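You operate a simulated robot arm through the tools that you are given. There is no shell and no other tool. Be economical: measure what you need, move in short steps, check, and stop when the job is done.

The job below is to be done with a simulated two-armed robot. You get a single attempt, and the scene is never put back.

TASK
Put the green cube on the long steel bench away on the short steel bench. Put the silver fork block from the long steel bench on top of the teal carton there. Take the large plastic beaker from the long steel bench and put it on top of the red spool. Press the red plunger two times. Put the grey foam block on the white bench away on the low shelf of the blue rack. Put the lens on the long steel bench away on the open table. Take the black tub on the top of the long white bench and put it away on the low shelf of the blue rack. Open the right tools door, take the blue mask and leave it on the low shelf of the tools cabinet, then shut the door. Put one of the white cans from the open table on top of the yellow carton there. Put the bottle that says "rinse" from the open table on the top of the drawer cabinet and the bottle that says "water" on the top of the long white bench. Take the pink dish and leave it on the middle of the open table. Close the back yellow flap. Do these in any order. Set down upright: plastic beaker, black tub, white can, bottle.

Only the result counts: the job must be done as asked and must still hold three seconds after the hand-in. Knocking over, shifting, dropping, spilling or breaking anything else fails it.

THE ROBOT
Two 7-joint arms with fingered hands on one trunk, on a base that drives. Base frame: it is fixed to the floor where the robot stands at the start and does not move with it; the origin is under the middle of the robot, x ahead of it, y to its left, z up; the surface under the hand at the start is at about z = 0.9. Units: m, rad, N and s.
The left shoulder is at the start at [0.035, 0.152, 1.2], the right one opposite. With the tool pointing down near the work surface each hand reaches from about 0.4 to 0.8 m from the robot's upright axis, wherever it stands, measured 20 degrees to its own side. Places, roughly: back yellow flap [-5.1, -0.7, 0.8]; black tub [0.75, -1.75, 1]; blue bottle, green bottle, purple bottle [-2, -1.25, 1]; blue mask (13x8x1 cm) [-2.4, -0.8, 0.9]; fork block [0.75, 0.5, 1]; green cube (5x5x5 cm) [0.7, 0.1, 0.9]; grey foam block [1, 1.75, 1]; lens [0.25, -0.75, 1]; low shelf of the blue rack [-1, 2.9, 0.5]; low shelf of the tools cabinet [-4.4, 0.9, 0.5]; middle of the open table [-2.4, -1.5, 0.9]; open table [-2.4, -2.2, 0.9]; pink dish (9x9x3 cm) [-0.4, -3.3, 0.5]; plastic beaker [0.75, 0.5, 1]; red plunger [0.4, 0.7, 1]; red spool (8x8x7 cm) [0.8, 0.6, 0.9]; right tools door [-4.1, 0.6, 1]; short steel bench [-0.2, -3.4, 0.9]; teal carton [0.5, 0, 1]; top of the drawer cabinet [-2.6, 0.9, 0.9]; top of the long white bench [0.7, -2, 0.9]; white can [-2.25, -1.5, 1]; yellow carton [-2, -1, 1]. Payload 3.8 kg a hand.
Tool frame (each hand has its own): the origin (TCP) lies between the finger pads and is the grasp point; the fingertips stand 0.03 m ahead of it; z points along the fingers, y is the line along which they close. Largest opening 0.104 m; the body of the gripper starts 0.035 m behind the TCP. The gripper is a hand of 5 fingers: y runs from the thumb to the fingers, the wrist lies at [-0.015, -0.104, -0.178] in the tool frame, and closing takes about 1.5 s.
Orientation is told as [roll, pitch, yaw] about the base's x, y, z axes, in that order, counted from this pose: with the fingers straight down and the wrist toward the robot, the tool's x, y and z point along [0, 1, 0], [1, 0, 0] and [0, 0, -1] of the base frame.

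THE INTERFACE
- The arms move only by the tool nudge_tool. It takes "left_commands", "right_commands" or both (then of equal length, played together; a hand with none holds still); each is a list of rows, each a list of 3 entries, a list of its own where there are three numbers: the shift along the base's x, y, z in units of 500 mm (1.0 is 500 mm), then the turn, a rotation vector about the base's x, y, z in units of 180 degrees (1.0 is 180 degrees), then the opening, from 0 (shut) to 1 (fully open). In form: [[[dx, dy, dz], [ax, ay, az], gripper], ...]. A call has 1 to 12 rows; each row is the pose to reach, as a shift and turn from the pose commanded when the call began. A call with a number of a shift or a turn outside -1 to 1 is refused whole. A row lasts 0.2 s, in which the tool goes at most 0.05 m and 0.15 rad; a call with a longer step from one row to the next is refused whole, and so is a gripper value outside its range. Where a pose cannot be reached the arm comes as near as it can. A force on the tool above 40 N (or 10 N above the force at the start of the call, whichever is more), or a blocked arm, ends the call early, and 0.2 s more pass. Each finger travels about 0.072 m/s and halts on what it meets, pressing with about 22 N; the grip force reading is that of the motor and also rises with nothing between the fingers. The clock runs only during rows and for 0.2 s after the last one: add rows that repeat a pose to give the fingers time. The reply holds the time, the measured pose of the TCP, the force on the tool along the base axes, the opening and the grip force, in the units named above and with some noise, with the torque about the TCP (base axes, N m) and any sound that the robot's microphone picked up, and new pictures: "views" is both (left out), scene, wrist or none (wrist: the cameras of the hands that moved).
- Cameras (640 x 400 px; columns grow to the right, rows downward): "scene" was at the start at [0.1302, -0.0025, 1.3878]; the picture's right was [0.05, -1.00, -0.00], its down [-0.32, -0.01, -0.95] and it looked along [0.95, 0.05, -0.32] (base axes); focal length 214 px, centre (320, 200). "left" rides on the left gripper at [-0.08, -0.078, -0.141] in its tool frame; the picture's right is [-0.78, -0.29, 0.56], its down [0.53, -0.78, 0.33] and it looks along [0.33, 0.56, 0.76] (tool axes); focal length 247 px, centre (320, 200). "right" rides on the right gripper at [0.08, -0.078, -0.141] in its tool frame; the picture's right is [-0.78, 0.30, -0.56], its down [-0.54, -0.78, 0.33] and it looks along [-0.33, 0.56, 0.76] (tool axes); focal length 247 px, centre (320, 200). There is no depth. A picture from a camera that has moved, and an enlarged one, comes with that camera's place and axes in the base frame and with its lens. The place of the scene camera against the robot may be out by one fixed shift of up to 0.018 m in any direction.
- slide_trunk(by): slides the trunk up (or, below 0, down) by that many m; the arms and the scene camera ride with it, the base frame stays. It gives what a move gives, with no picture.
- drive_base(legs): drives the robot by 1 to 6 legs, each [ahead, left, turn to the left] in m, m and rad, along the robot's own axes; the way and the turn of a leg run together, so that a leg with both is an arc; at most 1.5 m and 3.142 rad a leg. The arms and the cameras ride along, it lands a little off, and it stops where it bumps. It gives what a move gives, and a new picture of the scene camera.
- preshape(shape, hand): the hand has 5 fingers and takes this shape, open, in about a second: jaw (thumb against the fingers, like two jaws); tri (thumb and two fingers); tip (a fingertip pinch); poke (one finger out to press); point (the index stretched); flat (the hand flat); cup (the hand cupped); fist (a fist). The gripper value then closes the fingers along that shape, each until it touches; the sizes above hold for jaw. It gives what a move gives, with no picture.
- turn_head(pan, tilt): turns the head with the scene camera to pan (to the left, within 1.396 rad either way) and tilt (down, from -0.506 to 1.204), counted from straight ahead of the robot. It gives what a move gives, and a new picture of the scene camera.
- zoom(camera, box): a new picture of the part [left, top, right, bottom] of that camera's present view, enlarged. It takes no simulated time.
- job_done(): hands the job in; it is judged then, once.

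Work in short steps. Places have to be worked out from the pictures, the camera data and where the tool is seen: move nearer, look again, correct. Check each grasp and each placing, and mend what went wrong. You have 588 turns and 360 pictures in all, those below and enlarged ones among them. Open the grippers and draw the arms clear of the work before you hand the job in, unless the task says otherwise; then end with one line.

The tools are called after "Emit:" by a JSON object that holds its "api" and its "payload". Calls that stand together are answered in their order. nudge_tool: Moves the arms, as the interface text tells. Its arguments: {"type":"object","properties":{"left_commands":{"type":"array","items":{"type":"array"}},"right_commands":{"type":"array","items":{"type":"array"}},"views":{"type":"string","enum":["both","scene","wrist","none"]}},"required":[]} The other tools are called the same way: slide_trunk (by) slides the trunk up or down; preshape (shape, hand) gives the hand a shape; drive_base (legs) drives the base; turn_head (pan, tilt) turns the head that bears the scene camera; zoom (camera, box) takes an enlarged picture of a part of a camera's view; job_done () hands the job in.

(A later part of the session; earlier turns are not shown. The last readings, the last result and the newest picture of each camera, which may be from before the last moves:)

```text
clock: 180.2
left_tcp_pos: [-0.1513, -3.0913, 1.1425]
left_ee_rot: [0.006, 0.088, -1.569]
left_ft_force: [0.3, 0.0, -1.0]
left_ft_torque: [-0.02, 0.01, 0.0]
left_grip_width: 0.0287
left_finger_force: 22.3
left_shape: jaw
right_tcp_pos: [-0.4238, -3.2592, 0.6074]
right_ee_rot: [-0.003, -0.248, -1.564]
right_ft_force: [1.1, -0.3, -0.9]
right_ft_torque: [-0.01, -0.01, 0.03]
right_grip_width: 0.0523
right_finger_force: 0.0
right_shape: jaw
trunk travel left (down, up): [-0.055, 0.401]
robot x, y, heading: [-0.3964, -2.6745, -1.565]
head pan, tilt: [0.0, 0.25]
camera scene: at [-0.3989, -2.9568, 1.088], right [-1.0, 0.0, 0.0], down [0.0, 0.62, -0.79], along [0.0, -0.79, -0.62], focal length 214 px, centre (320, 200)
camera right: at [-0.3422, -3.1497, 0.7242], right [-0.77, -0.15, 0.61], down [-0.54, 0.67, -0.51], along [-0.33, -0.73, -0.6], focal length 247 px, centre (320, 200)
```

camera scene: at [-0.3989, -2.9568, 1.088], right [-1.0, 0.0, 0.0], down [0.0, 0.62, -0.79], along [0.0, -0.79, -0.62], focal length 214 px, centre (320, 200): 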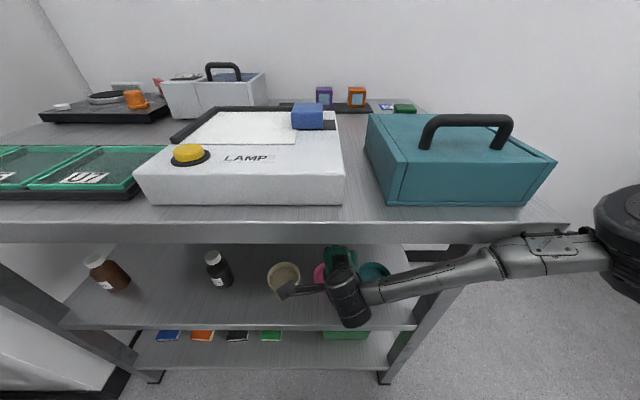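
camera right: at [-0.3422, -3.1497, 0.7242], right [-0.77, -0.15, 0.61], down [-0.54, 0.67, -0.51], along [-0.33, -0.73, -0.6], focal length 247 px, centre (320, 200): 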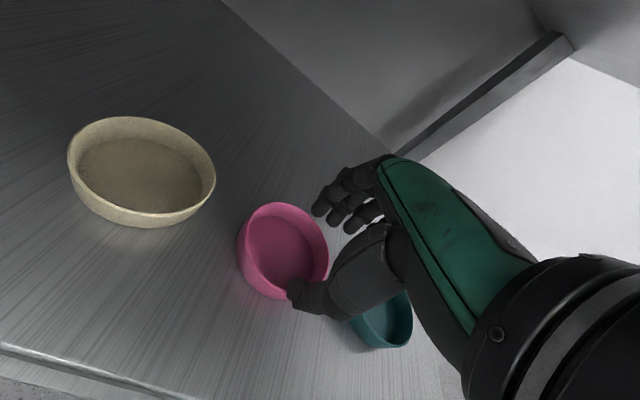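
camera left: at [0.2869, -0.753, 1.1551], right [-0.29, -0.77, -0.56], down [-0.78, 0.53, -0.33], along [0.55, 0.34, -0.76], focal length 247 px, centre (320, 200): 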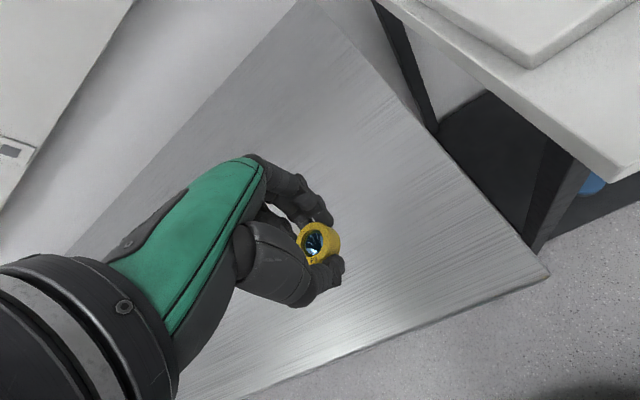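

Refined: dish centre (−0.423, −3.291), near rim y≈−3.245. I shift back 2 cm and lower so the thumb stays outside.

Emit:
{"api": "nudge_tool", "payload": {"right_commands": [[[0, 0.04, 0], [0, 0, 0], 0.55], [[0, 0.04, -0.05], [0, 0, 0], 0.55], [[0, 0.04, -0.09], [0, 0, 0], 0.55], [[0, 0.04, -0.112], [0, 0, 0], 0.55], [[0, 0.04, -0.112], [0, 0, 0], 0.55]], "views": "wrist"}}

Emit:
{"api": "zoom", "payload": {"camera": "right", "box": [200, 130, 440, 380]}}

```text
clock: 181.1
left_tcp_pos: [-0.1501, -3.0881, 1.1431]
left_ee_rot: [0.004, 0.085, -1.569]
left_ft_force: [-0.2, -0.2, 0.0]
left_ft_torque: [0.05, -0.01, -0.01]
left_grip_width: 0.0288
left_finger_force: 21.8
left_shape: jaw
right_tcp_pos: [-0.4156, -3.2438, 0.57]
right_ee_rot: [0.01, -0.269, -1.566]
right_ft_force: [-0.9, 7.3, 30.0]
right_ft_torque: [1.33, 0.01, 0.07]
right_grip_width: 0.0579
right_finger_force: 0.1
right_shape: jaw
trunk travel left (down, up): [-0.055, 0.401]
robot x, y, heading: [-0.3972, -2.6717, -1.57]
head pan, tilt: [0.0, 0.25]
stopped in row 4 (right hand): the force on the tool passed its limit at 46 N (the readings are from after the stop); the commanded pose is now the measured one
camera right: at [-0.3376, -3.1308, 0.6855], right [-0.78, -0.14, 0.61], down [-0.54, 0.66, -0.53], along [-0.32, -0.74, -0.59], focal length 247 px, centre (320, 200)
```

right: 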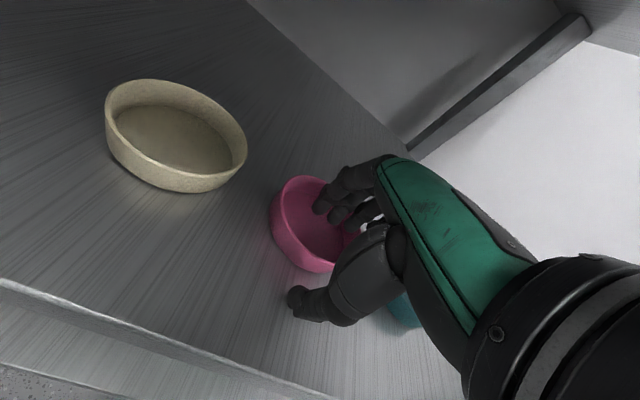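

```text
1.60 times, centred on (320, 255) of right
camera zoom: at [-0.3376, -3.1308, 0.6855], right [-0.78, -0.14, 0.61], down [-0.54, 0.66, -0.53], along [-0.32, -0.74, -0.59], focal length 395 px, centre (320, 112)
```

zoom: 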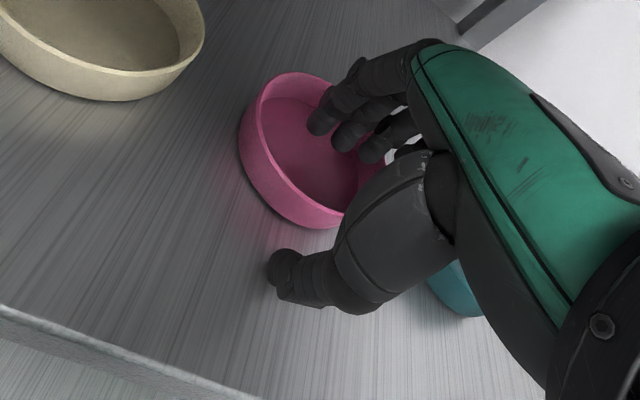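

The thumb tip touched the shelf (so the shelf is near z 0.53), with fingers inside the dish. I rise 3 mm and close on the wall.

Emit:
{"api": "nudge_tool", "payload": {"right_commands": [[[0, 0, 0.01], [0, 0, 0], 0.45], [[0, 0, 0.01], [0, 0, 0], 0.3], [[0, 0, 0.01], [0, 0, 0], 0.15], [[0, 0, 0.01], [0, 0, 0], 0.05], [[0, 0, 0.01], [0, 0, 0], 0.0], [[0, 0, 0.01], [0, 0, 0], 0.0], [[0, 0, 0.01], [0, 0, 0], 0.0]], "views": "wrist"}}

Emit:
{"api": "zoom", "payload": {"camera": "right", "box": [200, 130, 440, 380]}}

```text
clock: 182.7
left_tcp_pos: [-0.1509, -3.0914, 1.1425]
left_ee_rot: [0.005, 0.086, -1.57]
left_ft_force: [0.2, 0.0, -0.6]
left_ft_torque: [-0.01, 0.01, -0.01]
left_grip_width: 0.0287
left_finger_force: 22.4
left_shape: jaw
right_tcp_pos: [-0.4163, -3.2423, 0.5698]
right_ee_rot: [0.005, -0.258, -1.565]
right_ft_force: [-0.2, -0.2, -0.5]
right_ft_torque: [0.0, 0.0, 0.03]
right_grip_width: 0.0
right_finger_force: 22.2
right_shape: jaw
trunk travel left (down, up): [-0.055, 0.401]
robot x, y, heading: [-0.3948, -2.6727, -1.569]
head pan, tilt: [0.0, 0.25]
camera right: at [-0.3379, -3.131, 0.6863], right [-0.78, -0.15, 0.61], down [-0.54, 0.66, -0.52], along [-0.33, -0.73, -0.6], focal length 247 px, centre (320, 200)
```

right: 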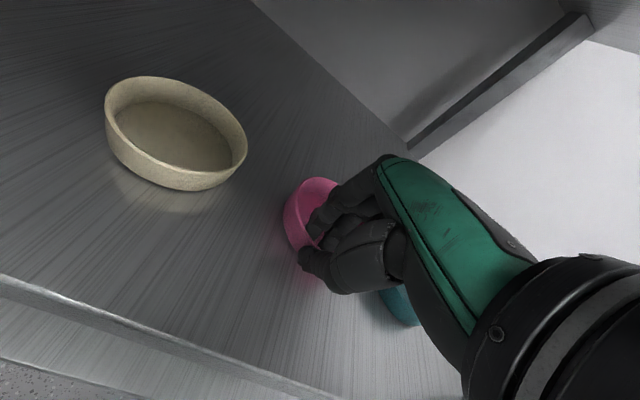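

```text
1.60 times, centred on (320, 255) of right
camera zoom: at [-0.3379, -3.131, 0.6863], right [-0.78, -0.15, 0.61], down [-0.54, 0.66, -0.52], along [-0.33, -0.73, -0.6], focal length 395 px, centre (320, 112)
```

zoom: 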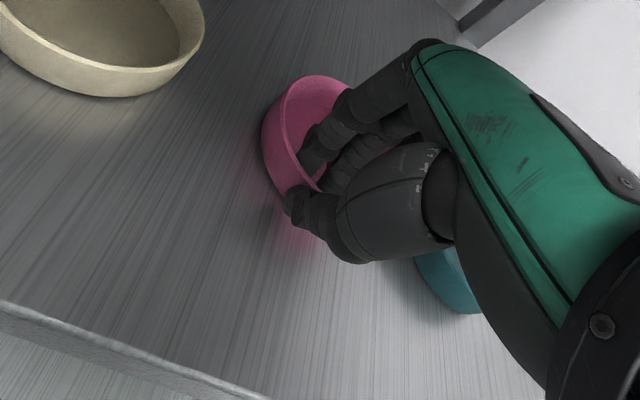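

The wall seems pinched between thumb and fingers. I lift 4 cm and look.

Emit:
{"api": "nudge_tool", "payload": {"right_commands": [[[0, 0, 0.03], [0, 0, 0], 0], [[0, 0, 0.06], [0, 0, 0], 0], [[0, 0, 0.09], [0, 0, 0], 0], [[0, 0, 0.09], [0, 0, 0], 0]], "views": "wrist"}}

```text
clock: 183.7
left_tcp_pos: [-0.1514, -3.0915, 1.1429]
left_ee_rot: [0.006, 0.087, -1.571]
left_ft_force: [-0.2, 0.4, -0.8]
left_ft_torque: [0.01, 0.03, -0.01]
left_grip_width: 0.0288
left_finger_force: 21.7
left_shape: jaw
right_tcp_pos: [-0.4161, -3.2436, 0.6146]
right_ee_rot: [0.006, -0.258, -1.563]
right_ft_force: [0.2, -0.5, -0.3]
right_ft_torque: [0.01, -0.01, 0.01]
right_grip_width: 0.0001
right_finger_force: 22.4
right_shape: jaw
trunk travel left (down, up): [-0.055, 0.401]
robot x, y, heading: [-0.3978, -2.6716, -1.57]
head pan, tilt: [0.0, 0.25]
camera right: at [-0.3376, -3.1313, 0.7307], right [-0.78, -0.15, 0.61], down [-0.54, 0.66, -0.52], along [-0.33, -0.73, -0.6], focal length 247 px, centre (320, 200)
```

right: 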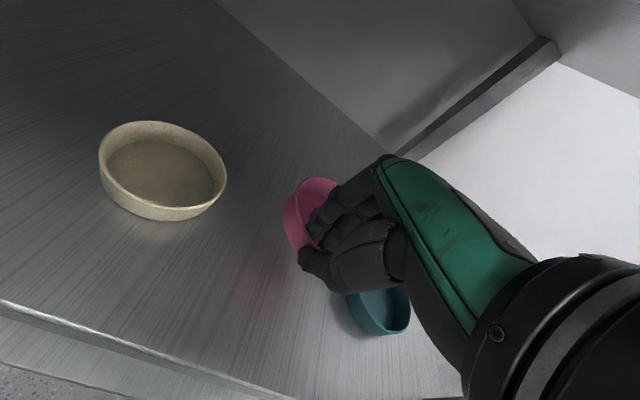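

Dish lifted. I back the robot straight out.

Emit:
{"api": "drive_base", "payload": {"legs": [[-0.5, 0, 0]]}}

Emit:
{"api": "slide_trunk", "payload": {"by": 0.22}}

```text
clock: 186.7
left_tcp_pos: [-0.1549, -2.5825, 1.1419]
left_ee_rot: [0.005, 0.088, -1.573]
left_ft_force: [0.5, 0.6, 0.0]
left_ft_torque: [0.0, -0.06, 0.01]
left_grip_width: 0.0289
left_finger_force: 22.2
left_shape: jaw
right_tcp_pos: [-0.4189, -2.7333, 0.614]
right_ee_rot: [0.004, -0.257, -1.567]
right_ft_force: [0.1, 0.0, 0.2]
right_ft_torque: [0.01, 0.01, -0.01]
right_grip_width: 0.0002
right_finger_force: 22.5
right_shape: jaw
trunk travel left (down, up): [-0.055, 0.401]
robot x, y, heading: [-0.3933, -2.1617, -1.569]
head pan, tilt: [0.0, 0.25]
camera scene: at [-0.4013, -2.4467, 1.0879], right [-1.0, 0.0, 0.0], down [0.0, 0.62, -0.79], along [0.0, -0.79, -0.62], focal length 214 px, centre (320, 200)
```

scene: 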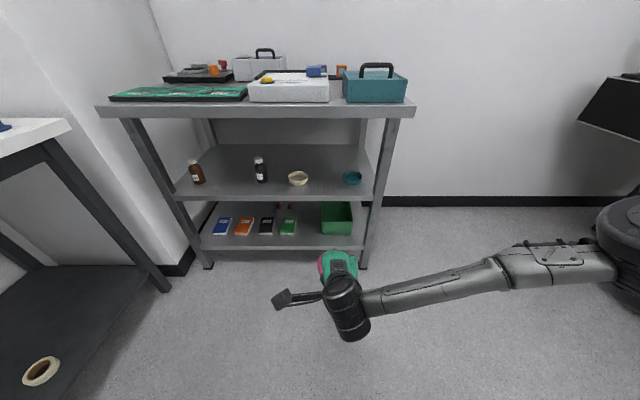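

```text
clock: 189.0
left_tcp_pos: [-0.1527, -2.5825, 1.3629]
left_ee_rot: [0.004, 0.088, -1.57]
left_ft_force: [0.1, -0.4, -0.7]
left_ft_torque: [0.0, 0.03, 0.02]
left_grip_width: 0.0291
left_finger_force: 22.1
left_shape: jaw
right_tcp_pos: [-0.4205, -2.7326, 0.8346]
right_ee_rot: [0.004, -0.257, -1.566]
right_ft_force: [0.6, 0.4, 0.2]
right_ft_torque: [0.03, -0.04, 0.0]
right_grip_width: 0.0003
right_finger_force: 22.2
right_shape: jaw
trunk travel left (down, up): [-0.275, 0.181]
robot x, y, heading: [-0.3991, -2.1586, -1.571]
head pan, tilt: [0.0, 0.25]
```

Both items are secure. I raise the dish hand, then turn right to face the open table.

Emit:
{"api": "nudge_tool", "payload": {"right_commands": [[[-0.02, 0.0, 0.09], [0, 0, 0], 0], [[-0.04, 0, 0.18], [0, 0, 0], 0], [[-0.06, 0, 0.27], [0, 0, 0], 0], [[-0.08, 0, 0.36], [0, 0, 0], 0], [[-0.1, 0, 0.45], [0, 0, 0], 0], [[-0.14, 0, 0.54], [0, 0, 0], 0], [[-0.18, 0, 0.62], [0, 0, 0], 0], [[-0.2, 0, 0.68], [0, 0, 0], 0]], "views": "wrist"}}

Emit:
{"api": "drive_base", "payload": {"legs": [[0, 0, -1.571]]}}

Emit:
{"api": "turn_head", "payload": {"pan": -0.3, "tilt": 0.4}}

```text
clock: 190.8
left_tcp_pos: [-0.1536, -2.5821, 1.3617]
left_ee_rot: [0.005, 0.087, -1.572]
left_ft_force: [0.1, 0.0, 0.3]
left_ft_torque: [0.01, 0.01, 0.02]
left_grip_width: 0.0287
left_finger_force: 21.9
left_shape: jaw
right_tcp_pos: [-0.5219, -2.7331, 1.1767]
right_ee_rot: [0.004, -0.258, -1.566]
right_ft_force: [-0.1, -0.6, 0.6]
right_ft_torque: [0.01, -0.04, 0.01]
right_grip_width: 0.0004
right_finger_force: 22.3
right_shape: jaw
trunk travel left (down, up): [-0.275, 0.181]
robot x, y, heading: [-0.3973, -2.1626, -1.568]
head pan, tilt: [0.0, 0.25]
camera right: at [-0.4427, -2.6221, 1.2919], right [-0.78, -0.15, 0.61], down [-0.54, 0.66, -0.52], along [-0.33, -0.73, -0.59], focal length 247 px, centre (320, 200)
```

right: 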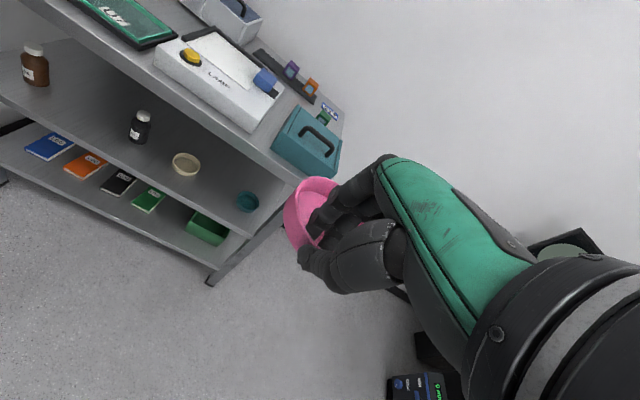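

```text
clock: 195.1
left_tcp_pos: [-0.8201, -2.3974, 1.3624]
left_ee_rot: [0.005, 0.088, 3.116]
left_ft_force: [0.5, 0.6, -0.1]
left_ft_torque: [-0.01, 0.0, -0.01]
left_grip_width: 0.0289
left_finger_force: 22.0
left_shape: jaw
right_tcp_pos: [-0.9656, -2.0272, 1.1754]
right_ee_rot: [0.004, -0.257, 3.124]
right_ft_force: [0.2, -0.4, -0.2]
right_ft_torque: [0.01, -0.04, 0.01]
right_grip_width: 0.0
right_finger_force: 21.6
right_shape: jaw
trunk travel left (down, up): [-0.275, 0.181]
robot x, y, heading: [-0.3971, -2.1653, 3.122]
head pan, tilt: [0.0, 0.25]
camera scene: at [-0.537, -2.1688, 1.3866], right [0.02, 1.0, 0.0], down [0.33, -0.01, -0.94], along [-0.94, 0.02, -0.33], focal length 214 px, centre (320, 200)
```

scene: 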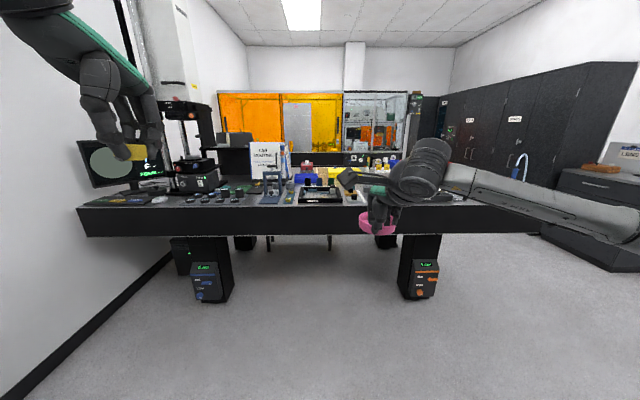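

```text
clock: 195.9
left_tcp_pos: [-0.8211, -2.3981, 1.363]
left_ee_rot: [0.005, 0.087, 3.119]
left_ft_force: [0.2, 0.3, -1.3]
left_ft_torque: [0.0, 0.03, -0.01]
left_grip_width: 0.0287
left_finger_force: 22.2
left_shape: jaw
right_tcp_pos: [-0.9645, -2.0265, 1.1759]
right_ee_rot: [0.004, -0.259, 3.125]
right_ft_force: [0.5, -0.4, -0.8]
right_ft_torque: [0.03, 0.01, -0.01]
right_grip_width: 0.0001
right_finger_force: 22.1
right_shape: jaw
trunk travel left (down, up): [-0.275, 0.181]
robot x, y, heading: [-0.3967, -2.1639, 3.124]
head pan, tilt: [-0.3, 0.4]
camera scene: at [-0.5304, -2.1415, 1.3731], right [0.31, 0.95, 0.03], down [0.45, -0.12, -0.89], along [-0.84, 0.29, -0.46], focal length 214 px, centre (320, 200)
```

scene: 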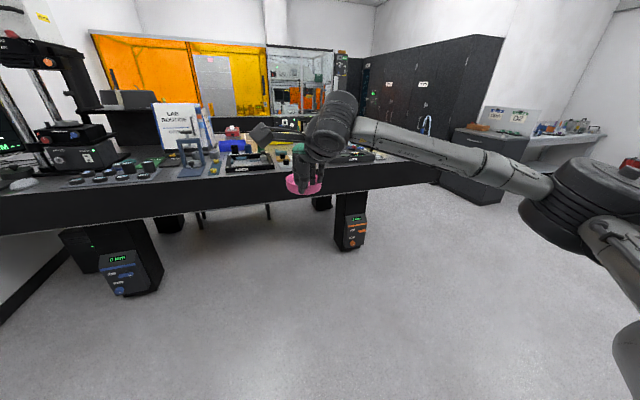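

The table edge is near x −1.77, open beneath with legs at y −1.29 and −3.07. I drive closer, staying in front of the edge, to see the table's middle.

Emit:
{"api": "drive_base", "payload": {"legs": [[0.6, -0.55, 0.017]]}}

Emit:
{"api": "turn_head", "payload": {"pan": 0, "tilt": 0.45}}

```text
clock: 200.2
left_tcp_pos: [-1.3965, -1.8329, 1.3614]
left_ee_rot: [0.005, 0.087, 3.122]
left_ft_force: [0.0, -0.7, 0.0]
left_ft_torque: [-0.01, -0.03, 0.0]
left_grip_width: 0.0286
left_finger_force: 22.1
left_shape: jaw
right_tcp_pos: [-1.5425, -1.4616, 1.1742]
right_ee_rot: [0.004, -0.259, 3.126]
right_ft_force: [-0.3, 0.6, 0.0]
right_ft_torque: [0.0, -0.01, 0.02]
right_grip_width: 0.0001
right_finger_force: 21.7
right_shape: jaw
trunk travel left (down, up): [-0.275, 0.181]
robot x, y, heading: [-0.9741, -1.5974, 3.129]
head pan, tilt: [-0.3, 0.4]
camera scene: at [-1.1069, -1.575, 1.3732], right [0.31, 0.95, 0.03], down [0.45, -0.12, -0.89], along [-0.84, 0.29, -0.46], focal length 214 px, centre (320, 200)
```

scene: 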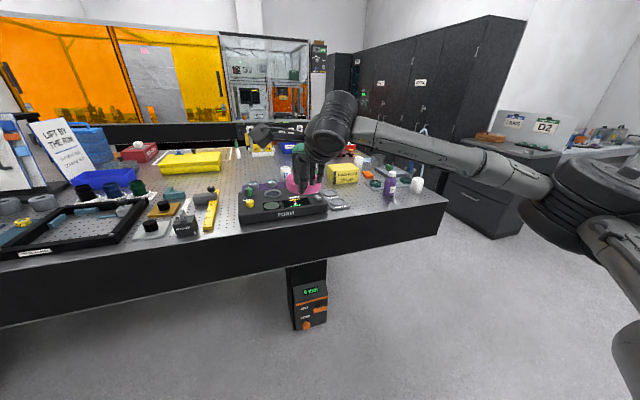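

```text
clock: 201.0
left_tcp_pos: [-1.3968, -1.8318, 1.3635]
left_ee_rot: [0.005, 0.087, 3.122]
left_ft_force: [0.2, 0.0, -1.0]
left_ft_torque: [-0.01, 0.0, -0.01]
left_grip_width: 0.0287
left_finger_force: 22.4
left_shape: jaw
right_tcp_pos: [-1.5423, -1.4617, 1.175]
right_ee_rot: [0.004, -0.259, 3.128]
right_ft_force: [-0.8, 0.4, -0.4]
right_ft_torque: [0.01, 0.01, 0.02]
right_grip_width: 0.0003
right_finger_force: 21.6
right_shape: jaw
trunk travel left (down, up): [-0.275, 0.181]
robot x, y, heading: [-0.9735, -1.5958, 3.129]
head pan, tilt: [0.0, 0.45]
camera scene: at [-1.1109, -1.6017, 1.3681], right [0.02, 1.0, 0.0], down [0.51, -0.01, -0.86], along [-0.86, 0.01, -0.51], focal length 214 px, centre (320, 200)
```

scene: 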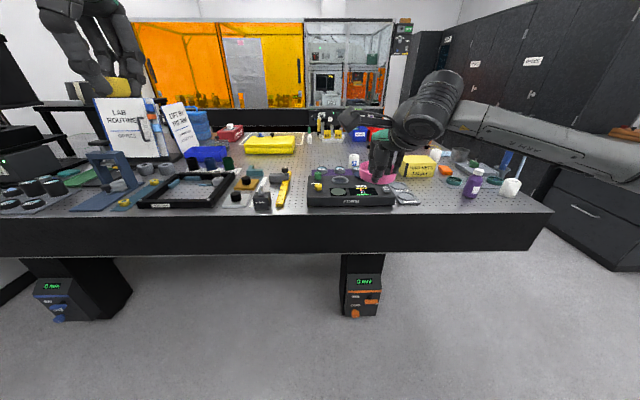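

The table's north end is near y −0.69. I enlarge the table views to identify items and the free middle.

Emit:
{"api": "zoom", "payload": {"camera": "scene", "box": [300, 110, 560, 220]}}

Emit:
{"api": "zoom", "payload": {"camera": "scene", "box": [130, 110, 390, 220]}}

```text
2.46 times, centred on (430, 165) of scene
camera zoom: at [-1.1109, -1.6017, 1.3681], right [0.02, 1.0, 0.0], down [0.51, -0.01, -0.86], along [-0.86, 0.01, -0.51], focal length 528 px, centre (49, 286)
```

zoom: 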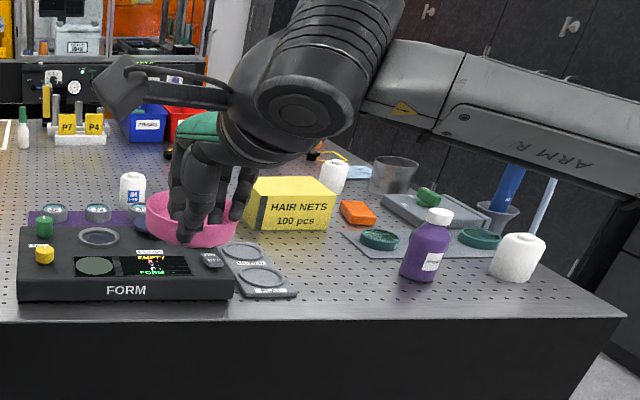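

```text
2.46 times, centred on (260, 165) of scene
camera zoom: at [-1.1109, -1.6017, 1.3681], right [0.02, 1.0, 0.0], down [0.51, -0.01, -0.86], along [-0.86, 0.01, -0.51], focal length 528 px, centre (468, 286)
```

zoom: 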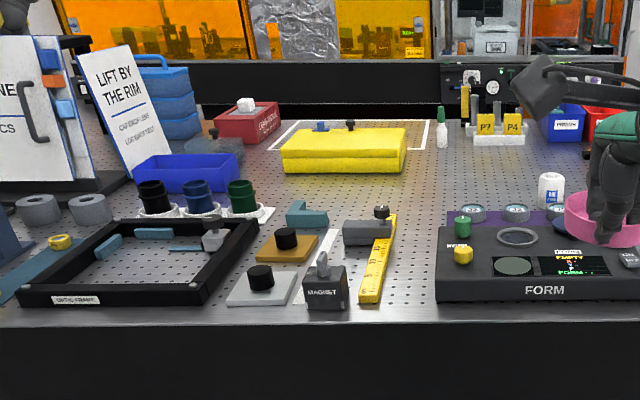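

There are notice cards; I read them since they may matter.

Emit:
{"api": "zoom", "payload": {"camera": "scene", "box": [90, 90, 210, 165]}}

```text
5.33 times, centred on (150, 128) of scene
camera zoom: at [-1.1109, -1.6017, 1.3681], right [0.02, 1.0, 0.0], down [0.51, -0.01, -0.86], along [-0.86, 0.01, -0.51], focal length 1144 px, centre (1227, 587)
```

zoom: 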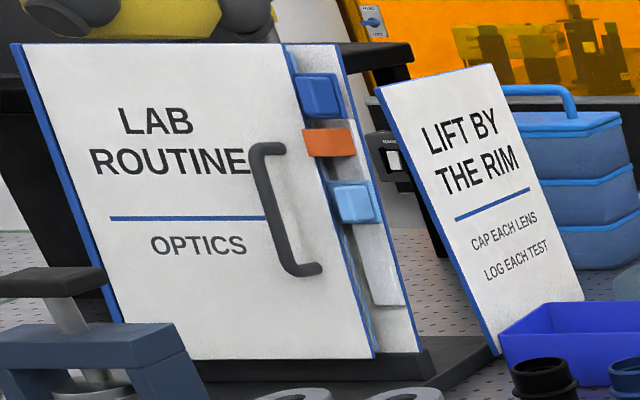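

Just decor. I drive closer to the table edge to see its middle.

Emit:
{"api": "drive_base", "payload": {"legs": [[0.45, 0.0, 0.012]]}}

Emit:
{"api": "zoom", "payload": {"camera": "scene", "box": [170, 60, 480, 260]}}

```text
clock: 203.8
left_tcp_pos: [-1.8583, -1.8337, 1.3638]
left_ee_rot: [0.007, 0.088, 3.133]
left_ft_force: [0.1, 0.8, -0.9]
left_ft_torque: [0.03, 0.01, -0.01]
left_grip_width: 0.0286
left_finger_force: 21.8
left_shape: jaw
right_tcp_pos: [-2.0081, -1.4643, 1.1754]
right_ee_rot: [0.005, -0.259, 3.14]
right_ft_force: [0.1, 0.0, -0.4]
right_ft_torque: [0.0, -0.04, -0.01]
right_grip_width: 0.0002
right_finger_force: 22.1
right_shape: jaw
trunk travel left (down, up): [-0.275, 0.181]
robot x, y, heading: [-1.4403, -1.5887, 3.137]
head pan, tilt: [0.0, 0.45]
camera scene: at [-1.5756, -1.5993, 1.3683], right [0.0, 1.0, 0.0], down [0.51, 0.0, -0.86], along [-0.86, 0.0, -0.51], focal length 214 px, centre (320, 200)
```

scene: 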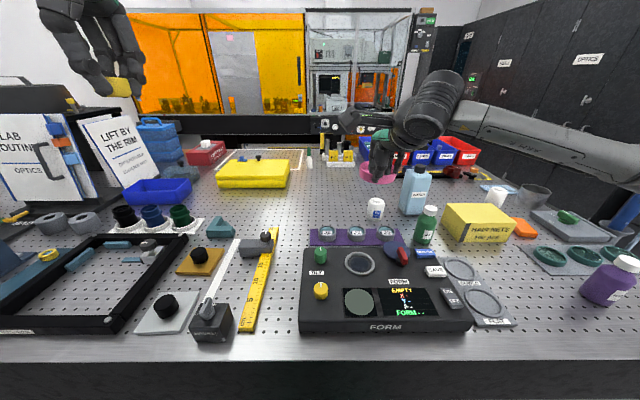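

```text
2.00 times, centred on (325, 160) of scene
camera zoom: at [-1.5756, -1.5993, 1.3683], right [0.0, 1.0, 0.0], down [0.51, 0.0, -0.86], along [-0.86, 0.0, -0.51], focal length 429 px, centre (310, 280)
```

zoom: 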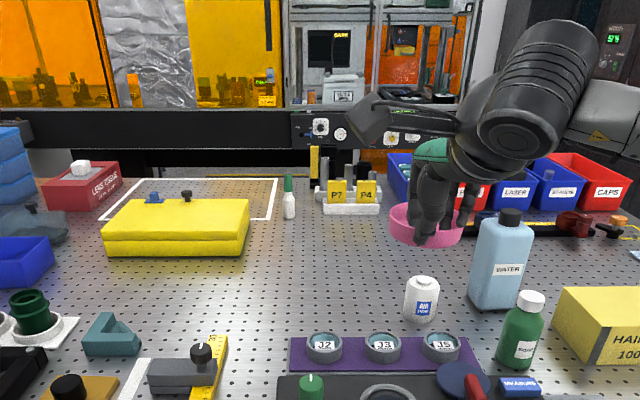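

The free middle zone is visible behind the white can, around (−2.45, −1.53). I look down to see how the base front stands to the table edge.

Emit:
{"api": "turn_head", "payload": {"pan": 0, "tilt": 1.2}}

```text
clock: 204.9
left_tcp_pos: [-1.8593, -1.8335, 1.3632]
left_ee_rot: [0.004, 0.089, 3.135]
left_ft_force: [0.0, -0.4, 0.2]
left_ft_torque: [-0.01, 0.01, 0.01]
left_grip_width: 0.0289
left_finger_force: 21.9
left_shape: jaw
right_tcp_pos: [-2.0094, -1.4652, 1.1753]
right_ee_rot: [0.005, -0.26, 3.138]
right_ft_force: [-0.3, -0.5, 0.1]
right_ft_torque: [-0.01, 0.01, 0.02]
right_grip_width: 0.0004
right_finger_force: 22.7
right_shape: jaw
trunk travel left (down, up): [-0.275, 0.181]
robot x, y, heading: [-1.4391, -1.5952, 3.137]
head pan, tilt: [0.0, 1.201]
camera scene: at [-1.5353, -1.5994, 1.3134], right [0.0, 1.0, 0.0], down [0.96, 0.0, -0.28], along [-0.28, 0.0, -0.96], focal length 214 px, centre (320, 200)
```

scene: 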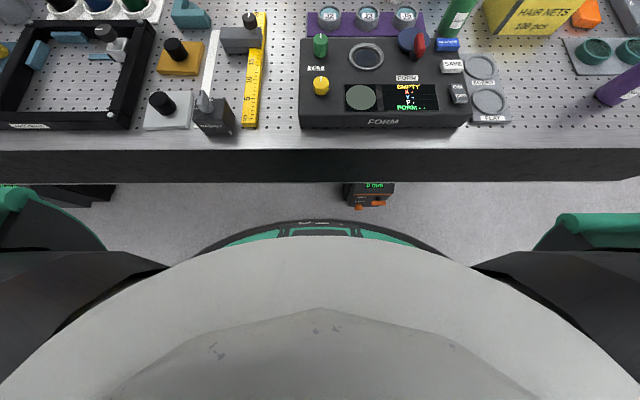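

The chest reaches about 0.15 m ahead of the axis and the edge is at x −1.77, so x≈−1.58 is safe, with the base under the table. I drive 0.13 m more.

Emit:
{"api": "drive_base", "payload": {"legs": [[0.13, 0.0, 0.0]]}}

Emit:
{"api": "turn_head", "payload": {"pan": 0, "tilt": 0.6}}

```text
clock: 206.2
left_tcp_pos: [-1.9842, -1.8322, 1.3634]
left_ee_rot: [0.006, 0.085, 3.134]
left_ft_force: [-0.8, -0.1, -0.7]
left_ft_torque: [0.03, -0.01, -0.02]
left_grip_width: 0.0286
left_finger_force: 22.3
left_shape: jaw
right_tcp_pos: [-2.1366, -1.4637, 1.176]
right_ee_rot: [0.004, -0.26, 3.14]
right_ft_force: [0.0, -0.2, -0.3]
right_ft_torque: [-0.02, 0.01, 0.03]
right_grip_width: 0.0003
right_finger_force: 22.0
right_shape: jaw
trunk travel left (down, up): [-0.275, 0.181]
robot x, y, heading: [-1.5649, -1.5891, 3.138]
head pan, tilt: [0.0, 1.201]
camera scene: at [-1.6615, -1.599, 1.3136], right [0.0, 1.0, 0.0], down [0.96, 0.0, -0.28], along [-0.28, 0.0, -0.96], focal length 214 px, centre (320, 200)
```

scene: 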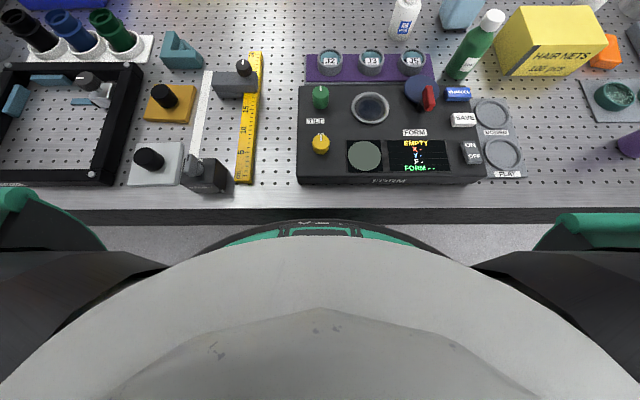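

```text
clock: 207.2
left_tcp_pos: [-1.9873, -1.8322, 1.3629]
left_ee_rot: [0.007, 0.088, 3.136]
left_ft_force: [0.8, -1.0, -0.4]
left_ft_torque: [-0.04, -0.02, 0.02]
left_grip_width: 0.0286
left_finger_force: 21.8
left_shape: jaw
right_tcp_pos: [-2.1371, -1.4641, 1.176]
right_ee_rot: [0.005, -0.259, 3.14]
right_ft_force: [0.2, -0.3, -0.5]
right_ft_torque: [0.02, -0.04, 0.02]
right_grip_width: 0.0003
right_finger_force: 22.1
right_shape: jaw
trunk travel left (down, up): [-0.275, 0.181]
robot x, y, heading: [-1.569, -1.5936, 3.134]
head pan, tilt: [0.0, 0.6]
camera scene: at [-1.6989, -1.5988, 1.3549], right [0.0, 1.0, 0.0], down [0.64, 0.0, -0.77], along [-0.77, 0.0, -0.64], focal length 214 px, centre (320, 200)
```

scene: 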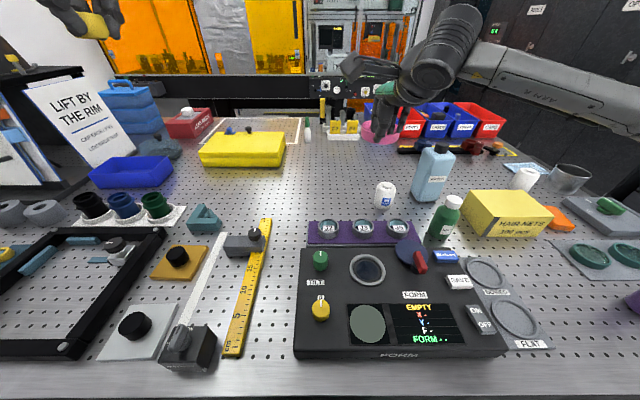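

There is free space for both. I slide the base 0.2 m left (to y≈−1.8) so the dish spot lies in the right arm's best direction.

Emit:
{"api": "drive_base", "payload": {"legs": [[0.0, 0.2, 0.005]]}}

```text
clock: 208.8
left_tcp_pos: [-1.9856, -2.0272, 1.3637]
left_ee_rot: [0.008, 0.088, 3.138]
left_ft_force: [-0.1, 0.0, -0.2]
left_ft_torque: [0.02, -0.01, -0.01]
left_grip_width: 0.0286
left_finger_force: 21.8
left_shape: jaw
right_tcp_pos: [-2.1379, -1.6593, 1.1759]
right_ee_rot: [0.006, -0.26, -3.14]
right_ft_force: [0.4, -0.6, 0.5]
right_ft_torque: [-0.04, 0.0, 0.04]
right_grip_width: 0.0
right_finger_force: 22.2
right_shape: jaw
trunk travel left (down, up): [-0.275, 0.181]
robot x, y, heading: [-1.5702, -1.7882, -3.143]
head pan, tilt: [0.0, 0.6]
camera scene: at [-1.6996, -1.7933, 1.3549], right [0.0, 1.0, 0.0], down [0.64, 0.0, -0.77], along [-0.77, 0.0, -0.64], focal length 214 px, centre (320, 200)
```

scene: 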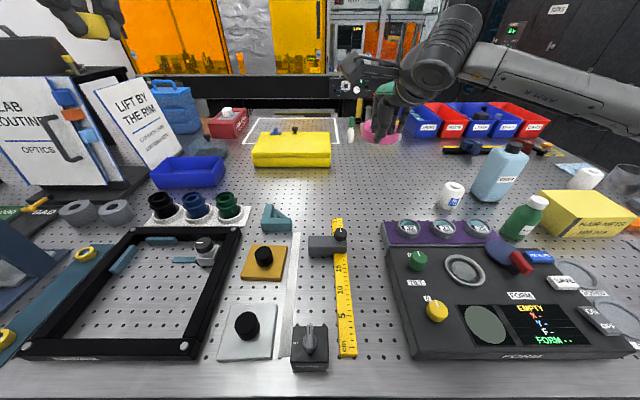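

I move the dish toward (−2.38, −1.53), staying high first.

Emit:
{"api": "nudge_tool", "payload": {"right_commands": [[[-0.07, 0.05, -0.02], [0, 0, 0], 0], [[-0.14, 0.1, -0.04], [0, 0, 0], 0], [[-0.21, 0.15, -0.08], [0, 0, 0], 0], [[-0.28, 0.2, -0.13], [0, 0, 0], 0], [[-0.35, 0.25, -0.18], [0, 0, 0], 0], [[-0.39, 0.26, -0.25], [0, 0, 0], 0], [[-0.39, 0.26, -0.25], [0, 0, 0], 0]], "views": "both"}}

```text
clock: 210.4
left_tcp_pos: [-1.9863, -2.0292, 1.3641]
left_ee_rot: [0.007, 0.086, 3.137]
left_ft_force: [1.3, 0.5, -0.3]
left_ft_torque: [-0.02, 0.04, -0.01]
left_grip_width: 0.0285
left_finger_force: 21.7
left_shape: jaw
right_tcp_pos: [-2.3315, -1.5296, 1.0517]
right_ee_rot: [0.005, -0.261, -3.139]
right_ft_force: [0.7, -0.9, 0.7]
right_ft_torque: [0.01, 0.0, 0.0]
right_grip_width: 0.0001
right_finger_force: 22.0
right_shape: jaw
trunk travel left (down, up): [-0.275, 0.181]
robot x, y, heading: [-1.5665, -1.789, -3.141]
head pan, tilt: [0.0, 0.6]
camera scene: at [-1.699, -1.7951, 1.355], right [0.0, 1.0, 0.0], down [0.64, 0.0, -0.77], along [-0.77, 0.0, -0.64], focal length 214 px, centre (320, 200)
camera right: at [-2.2199, -1.6093, 1.1665], right [-0.15, 0.78, 0.61], down [0.66, 0.53, -0.52], along [-0.73, 0.33, -0.59], focal length 247 px, centre (320, 200)
```

scene: 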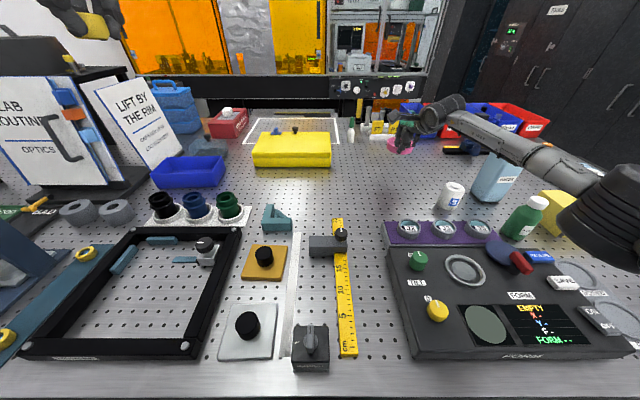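
right: 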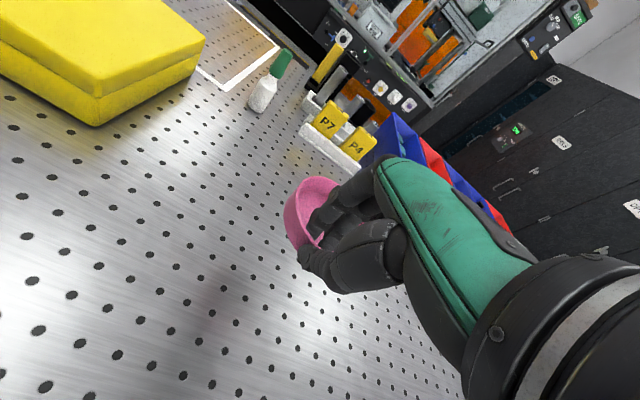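

Area below is free. I lower the dish, watching reach and force.

Emit:
{"api": "nudge_tool", "payload": {"right_commands": [[[0, 0, -0.06], [0, 0, 0], 0], [[0, 0, -0.12], [0, 0, 0], 0], [[0, 0, -0.17], [0, 0, 0], 0], [[0, 0, -0.19], [0, 0, 0], 0], [[0, 0, -0.2], [0, 0, 0], 0], [[0, 0, -0.2], [0, 0, 0], 0]], "views": "wrist"}}

```text
clock: 211.8
left_tcp_pos: [-1.9868, -2.0299, 1.3624]
left_ee_rot: [0.005, 0.087, 3.136]
left_ft_force: [-0.4, -0.3, 0.5]
left_ft_torque: [-0.02, 0.02, 0.0]
left_grip_width: 0.0285
left_finger_force: 22.0
left_shape: jaw
right_tcp_pos: [-2.3322, -1.5323, 0.9508]
right_ee_rot: [0.006, -0.262, -3.139]
right_ft_force: [-0.1, 0.7, -1.1]
right_ft_torque: [-0.03, 0.02, 0.0]
right_grip_width: 0.0
right_finger_force: 22.3
right_shape: jaw
trunk travel left (down, up): [-0.275, 0.181]
robot x, y, heading: [-1.5687, -1.7866, -3.141]
head pan, tilt: [0.0, 0.6]
camera right: at [-2.2204, -1.6116, 1.0665], right [-0.15, 0.78, 0.61], down [0.66, 0.53, -0.52], along [-0.73, 0.33, -0.6], focal length 247 px, centre (320, 200)
```

right: 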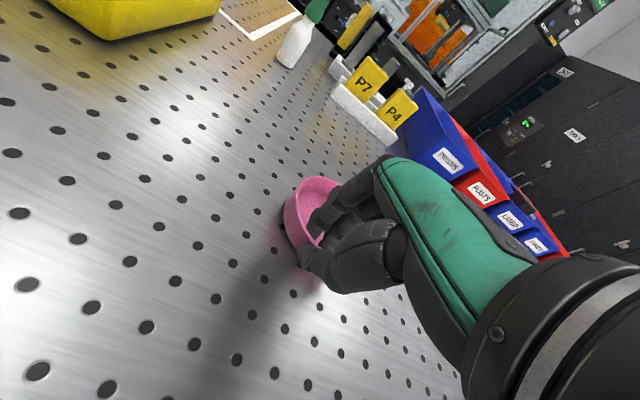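

Very close. I continue in 2 mm steps to contact.

Emit:
{"api": "nudge_tool", "payload": {"right_commands": [[[0, 0, -0.006], [0, 0, 0], 0], [[0, 0, -0.012], [0, 0, 0], 0], [[0, 0, -0.016], [0, 0, 0], 0], [[0, 0, -0.016], [0, 0, 0], 0]], "views": "none"}}

```text
clock: 212.8
left_tcp_pos: [-1.9825, -2.0317, 1.3639]
left_ee_rot: [0.004, 0.085, 3.138]
left_ft_force: [0.3, -0.4, -0.2]
left_ft_torque: [-0.01, 0.0, -0.01]
left_grip_width: 0.0287
left_finger_force: 22.6
left_shape: jaw
right_tcp_pos: [-2.3311, -1.5338, 0.9466]
right_ee_rot: [0.006, -0.267, -3.14]
right_ft_force: [-2.8, 1.0, 20.3]
right_ft_torque: [0.09, 0.19, -0.01]
right_grip_width: 0.0014
right_finger_force: 22.2
right_shape: jaw
trunk travel left (down, up): [-0.275, 0.181]
robot x, y, heading: [-1.5682, -1.7874, -3.144]
head pan, tilt: [0.0, 0.6]
```

Contact. I open slowly to half and rise straight up.

Emit:
{"api": "nudge_tool", "payload": {"right_commands": [[[0, 0, 0.004], [0, 0, 0], 0.15], [[0, 0, 0.004], [0, 0, 0], 0.3], [[0, 0, 0.004], [0, 0, 0], 0.4], [[0, 0, 0.004], [0, 0, 0], 0.4], [[0, 0, 0.03], [0, 0, 0], 0.4], [[0, 0, 0.08], [0, 0, 0], 0.4], [[0.0, 0, 0.16], [0, 0, 0], 0.5], [[0.02, 0, 0.25], [0, 0, 0], 0.7], [[0.1, 0.0, 0.3], [0, 0, 0], 1], [[0.1, 0.0, 0.3], [0, 0, 0], 1]], "views": "wrist"}}

```text
clock: 215.0
left_tcp_pos: [-1.9864, -2.032, 1.363]
left_ee_rot: [0.005, 0.086, 3.137]
left_ft_force: [0.8, 0.3, 0.4]
left_ft_torque: [0.0, -0.01, 0.01]
left_grip_width: 0.0288
left_finger_force: 22.2
left_shape: jaw
right_tcp_pos: [-2.2845, -1.5341, 1.0929]
right_ee_rot: [0.006, -0.257, -3.142]
right_ft_force: [0.0, -0.7, 0.2]
right_ft_torque: [0.03, -0.02, -0.08]
right_grip_width: 0.1035
right_finger_force: 0.1
right_shape: jaw
trunk travel left (down, up): [-0.275, 0.181]
robot x, y, heading: [-1.5706, -1.7882, -3.141]
head pan, tilt: [0.0, 0.6]
camera right: at [-2.1729, -1.6133, 1.2097], right [-0.15, 0.78, 0.61], down [0.66, 0.53, -0.52], along [-0.73, 0.33, -0.6], focal length 247 px, centre (320, 200)
```

right: 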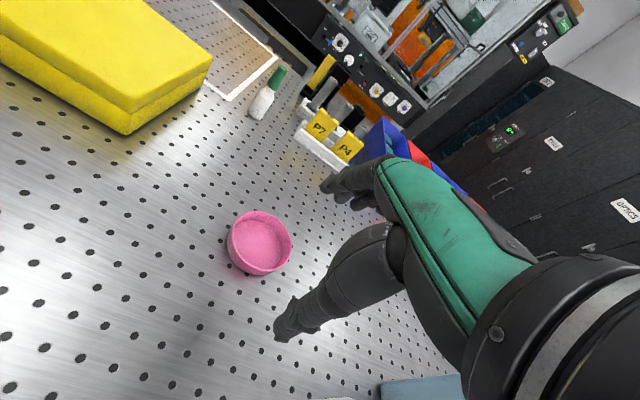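

The pink dish stands at (−2.376, −1.536). Now the lens: I move the right hand aside and bring the left hand over the free spot near (−2.25, −1.80).

Emit:
{"api": "nudge_tool", "payload": {"left_commands": [[[-0.05, 0.04, -0.06], [0, 0.014, 0], 0.1], [[-0.1, 0.09, -0.12], [0, 0.028, 0], 0.1], [[-0.15, 0.14, -0.18], [0, 0.028, 0], 0.1], [[-0.2, 0.18, -0.24], [0, 0.028, 0], 0.1], [[-0.25, 0.22, -0.3], [0, 0.028, 0], 0.1], [[-0.3, 0.26, -0.36], [0, 0.028, 0], 0.1], [[-0.35, 0.31, -0.42], [0, 0.028, 0], 0.1], [[-0.4, 0.36, -0.48], [0, 0.028, 0], 0.1], [[-0.46, 0.41, -0.54], [0, 0.028, 0], 0.1], [[-0.52, 0.46, -0.6], [0, 0.028, 0], 0.1], [[-0.526, 0.46, -0.64], [0, 0.028, 0], 0.1]], "right_commands": [[[0.03, 0.02, 0.05], [0, 0, 0], 1], [[0.09, 0.04, 0.1], [0, 0, 0], 1], [[0.15, 0.06, 0.15], [0, 0, 0], 1], [[0.21, 0.1, 0.2], [0, 0, 0], 1], [[0.27, 0.14, 0.25], [0, 0, 0], 1], [[0.33, 0.18, 0.28], [0, 0, 0], 1], [[0.36, 0.22, 0.3], [0, 0, 0], 1], [[0.36, 0.24, 0.3], [0, 0, 0], 1], [[0.36, 0.24, 0.3], [0, 0, 0], 1], [[0.36, 0.24, 0.3], [0, 0, 0], 1], [[0.36, 0.24, 0.3], [0, 0, 0], 1]], "views": "both"}}

```text
clock: 217.4
left_tcp_pos: [-2.2501, -1.8001, 1.041]
left_ee_rot: [0.005, -0.001, 3.138]
left_ft_force: [-0.9, 0.1, -0.7]
left_ft_torque: [-0.01, -0.02, 0.0]
left_grip_width: 0.0284
left_finger_force: 22.1
left_shape: jaw
right_tcp_pos: [-2.1043, -1.4137, 1.2434]
right_ee_rot: [0.004, -0.258, -3.14]
right_ft_force: [-0.3, 0.5, 1.2]
right_ft_torque: [0.03, 0.01, 0.0]
right_grip_width: 0.1037
right_finger_force: 0.0
right_shape: jaw
trunk travel left (down, up): [-0.275, 0.181]
robot x, y, heading: [-1.5667, -1.7879, -3.139]
head pan, tilt: [0.0, 0.6]
camera scene: at [-1.6995, -1.7959, 1.3549], right [0.0, 1.0, 0.0], down [0.64, 0.0, -0.77], along [-0.77, 0.0, -0.64], focal length 214 px, centre (320, 200)
camera right: at [-1.9928, -1.4927, 1.3587], right [-0.15, 0.78, 0.61], down [0.66, 0.53, -0.52], along [-0.73, 0.33, -0.59], focal length 247 px, centre (320, 200)
camera left: at [-2.1703, -1.7192, 1.1808], right [0.3, 0.77, -0.56], down [0.77, -0.54, -0.33], along [-0.56, -0.34, -0.76], focal length 247 px, centre (320, 200)
```

scene: 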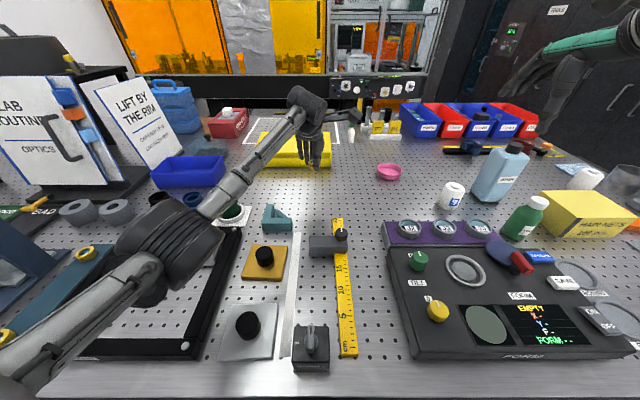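
right: 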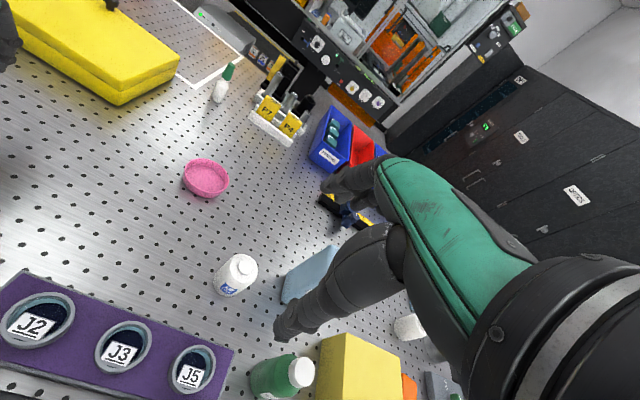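
left: 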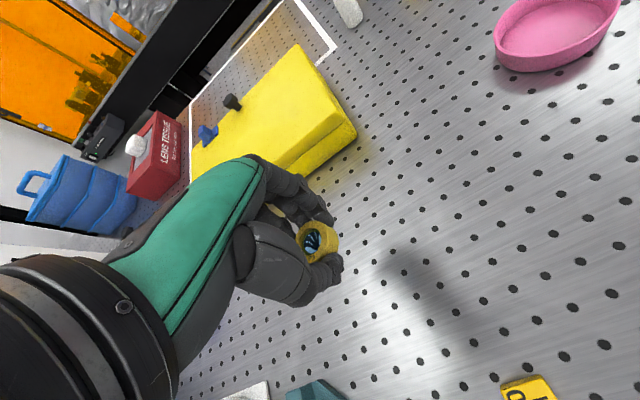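

Clear spot below. I lower the lens to near the surface.

Emit:
{"api": "nudge_tool", "payload": {"left_commands": [[[0, 0, -0.08], [0, 0, 0], 0.1], [[0, 0, -0.15], [0, 0, 0], 0.1], [[0, 0, -0.19], [0, 0, 0], 0.1], [[0, 0, -0.205], [0, 0, 0], 0.1], [[0, 0, -0.212], [0, 0, 0], 0.1], [[0, 0, -0.212], [0, 0, 0], 0.1]], "views": "none"}}

```text
clock: 218.8
left_tcp_pos: [-2.2491, -1.7977, 0.9409]
left_ee_rot: [0.005, -0.009, 3.136]
left_ft_force: [-2.1, 0.5, 12.9]
left_ft_torque: [0.11, 0.4, 0.02]
left_grip_width: 0.0287
left_finger_force: 21.8
left_shape: jaw
right_tcp_pos: [-2.1028, -1.4123, 1.2436]
right_ee_rot: [0.004, -0.259, -3.14]
right_ft_force: [-0.1, 0.1, 0.5]
right_ft_torque: [-0.02, 0.01, 0.01]
right_grip_width: 0.1037
right_finger_force: 0.0
right_shape: jaw
trunk travel left (down, up): [-0.275, 0.181]
robot x, y, heading: [-1.5669, -1.7892, -3.142]
head pan, tilt: [0.0, 0.6]
```

Contact at z 0.941. I ease off, open, and rise.

Emit:
{"api": "nudge_tool", "payload": {"left_commands": [[[0, 0, 0.006], [0, 0, 0], 0.3], [[0, 0, 0.006], [0, 0, 0], 0.45], [[0, 0, 0.006], [0, 0, 0], 0.6], [[0, 0, 0.006], [0, 0, 0], 0.65], [[0, 0, 0.006], [0, 0, 0], 0.65], [[0, 0, 0.08], [0, 0, 0], 0.65], [[0, 0, 0.16], [0, 0, 0], 0.7], [[0.04, 0, 0.24], [0, 0, 0], 0.8], [[0.1, -0.04, 0.3], [0, 0, 0], 1], [[0.16, -0.08, 0.36], [0, 0, 0], 1]], "views": "wrist"}}

```text
clock: 221.0
left_tcp_pos: [-2.1645, -1.8424, 1.1197]
left_ee_rot: [0.009, -0.003, 3.138]
left_ft_force: [0.0, -0.3, 0.4]
left_ft_torque: [0.02, -0.01, 0.0]
left_grip_width: 0.1041
left_finger_force: 0.1
left_shape: jaw
right_tcp_pos: [-2.1039, -1.4129, 1.2422]
right_ee_rot: [0.006, -0.259, -3.14]
right_ft_force: [-0.3, -1.0, 0.3]
right_ft_torque: [-0.02, -0.03, 0.01]
right_grip_width: 0.1037
right_finger_force: 0.1
right_shape: jaw
trunk travel left (down, up): [-0.275, 0.181]
robot x, y, heading: [-1.5673, -1.786, -3.142]
head pan, tilt: [0.0, 0.6]
camera left: at [-2.0855, -1.7613, 1.2603], right [0.3, 0.77, -0.56], down [0.77, -0.54, -0.33], along [-0.56, -0.34, -0.76], focal length 247 px, centre (320, 200)
```

left: 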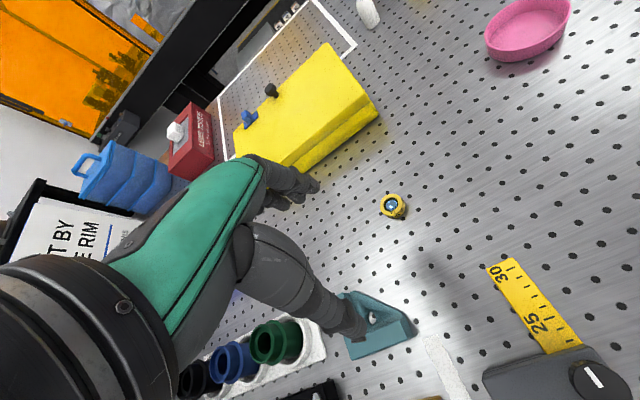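

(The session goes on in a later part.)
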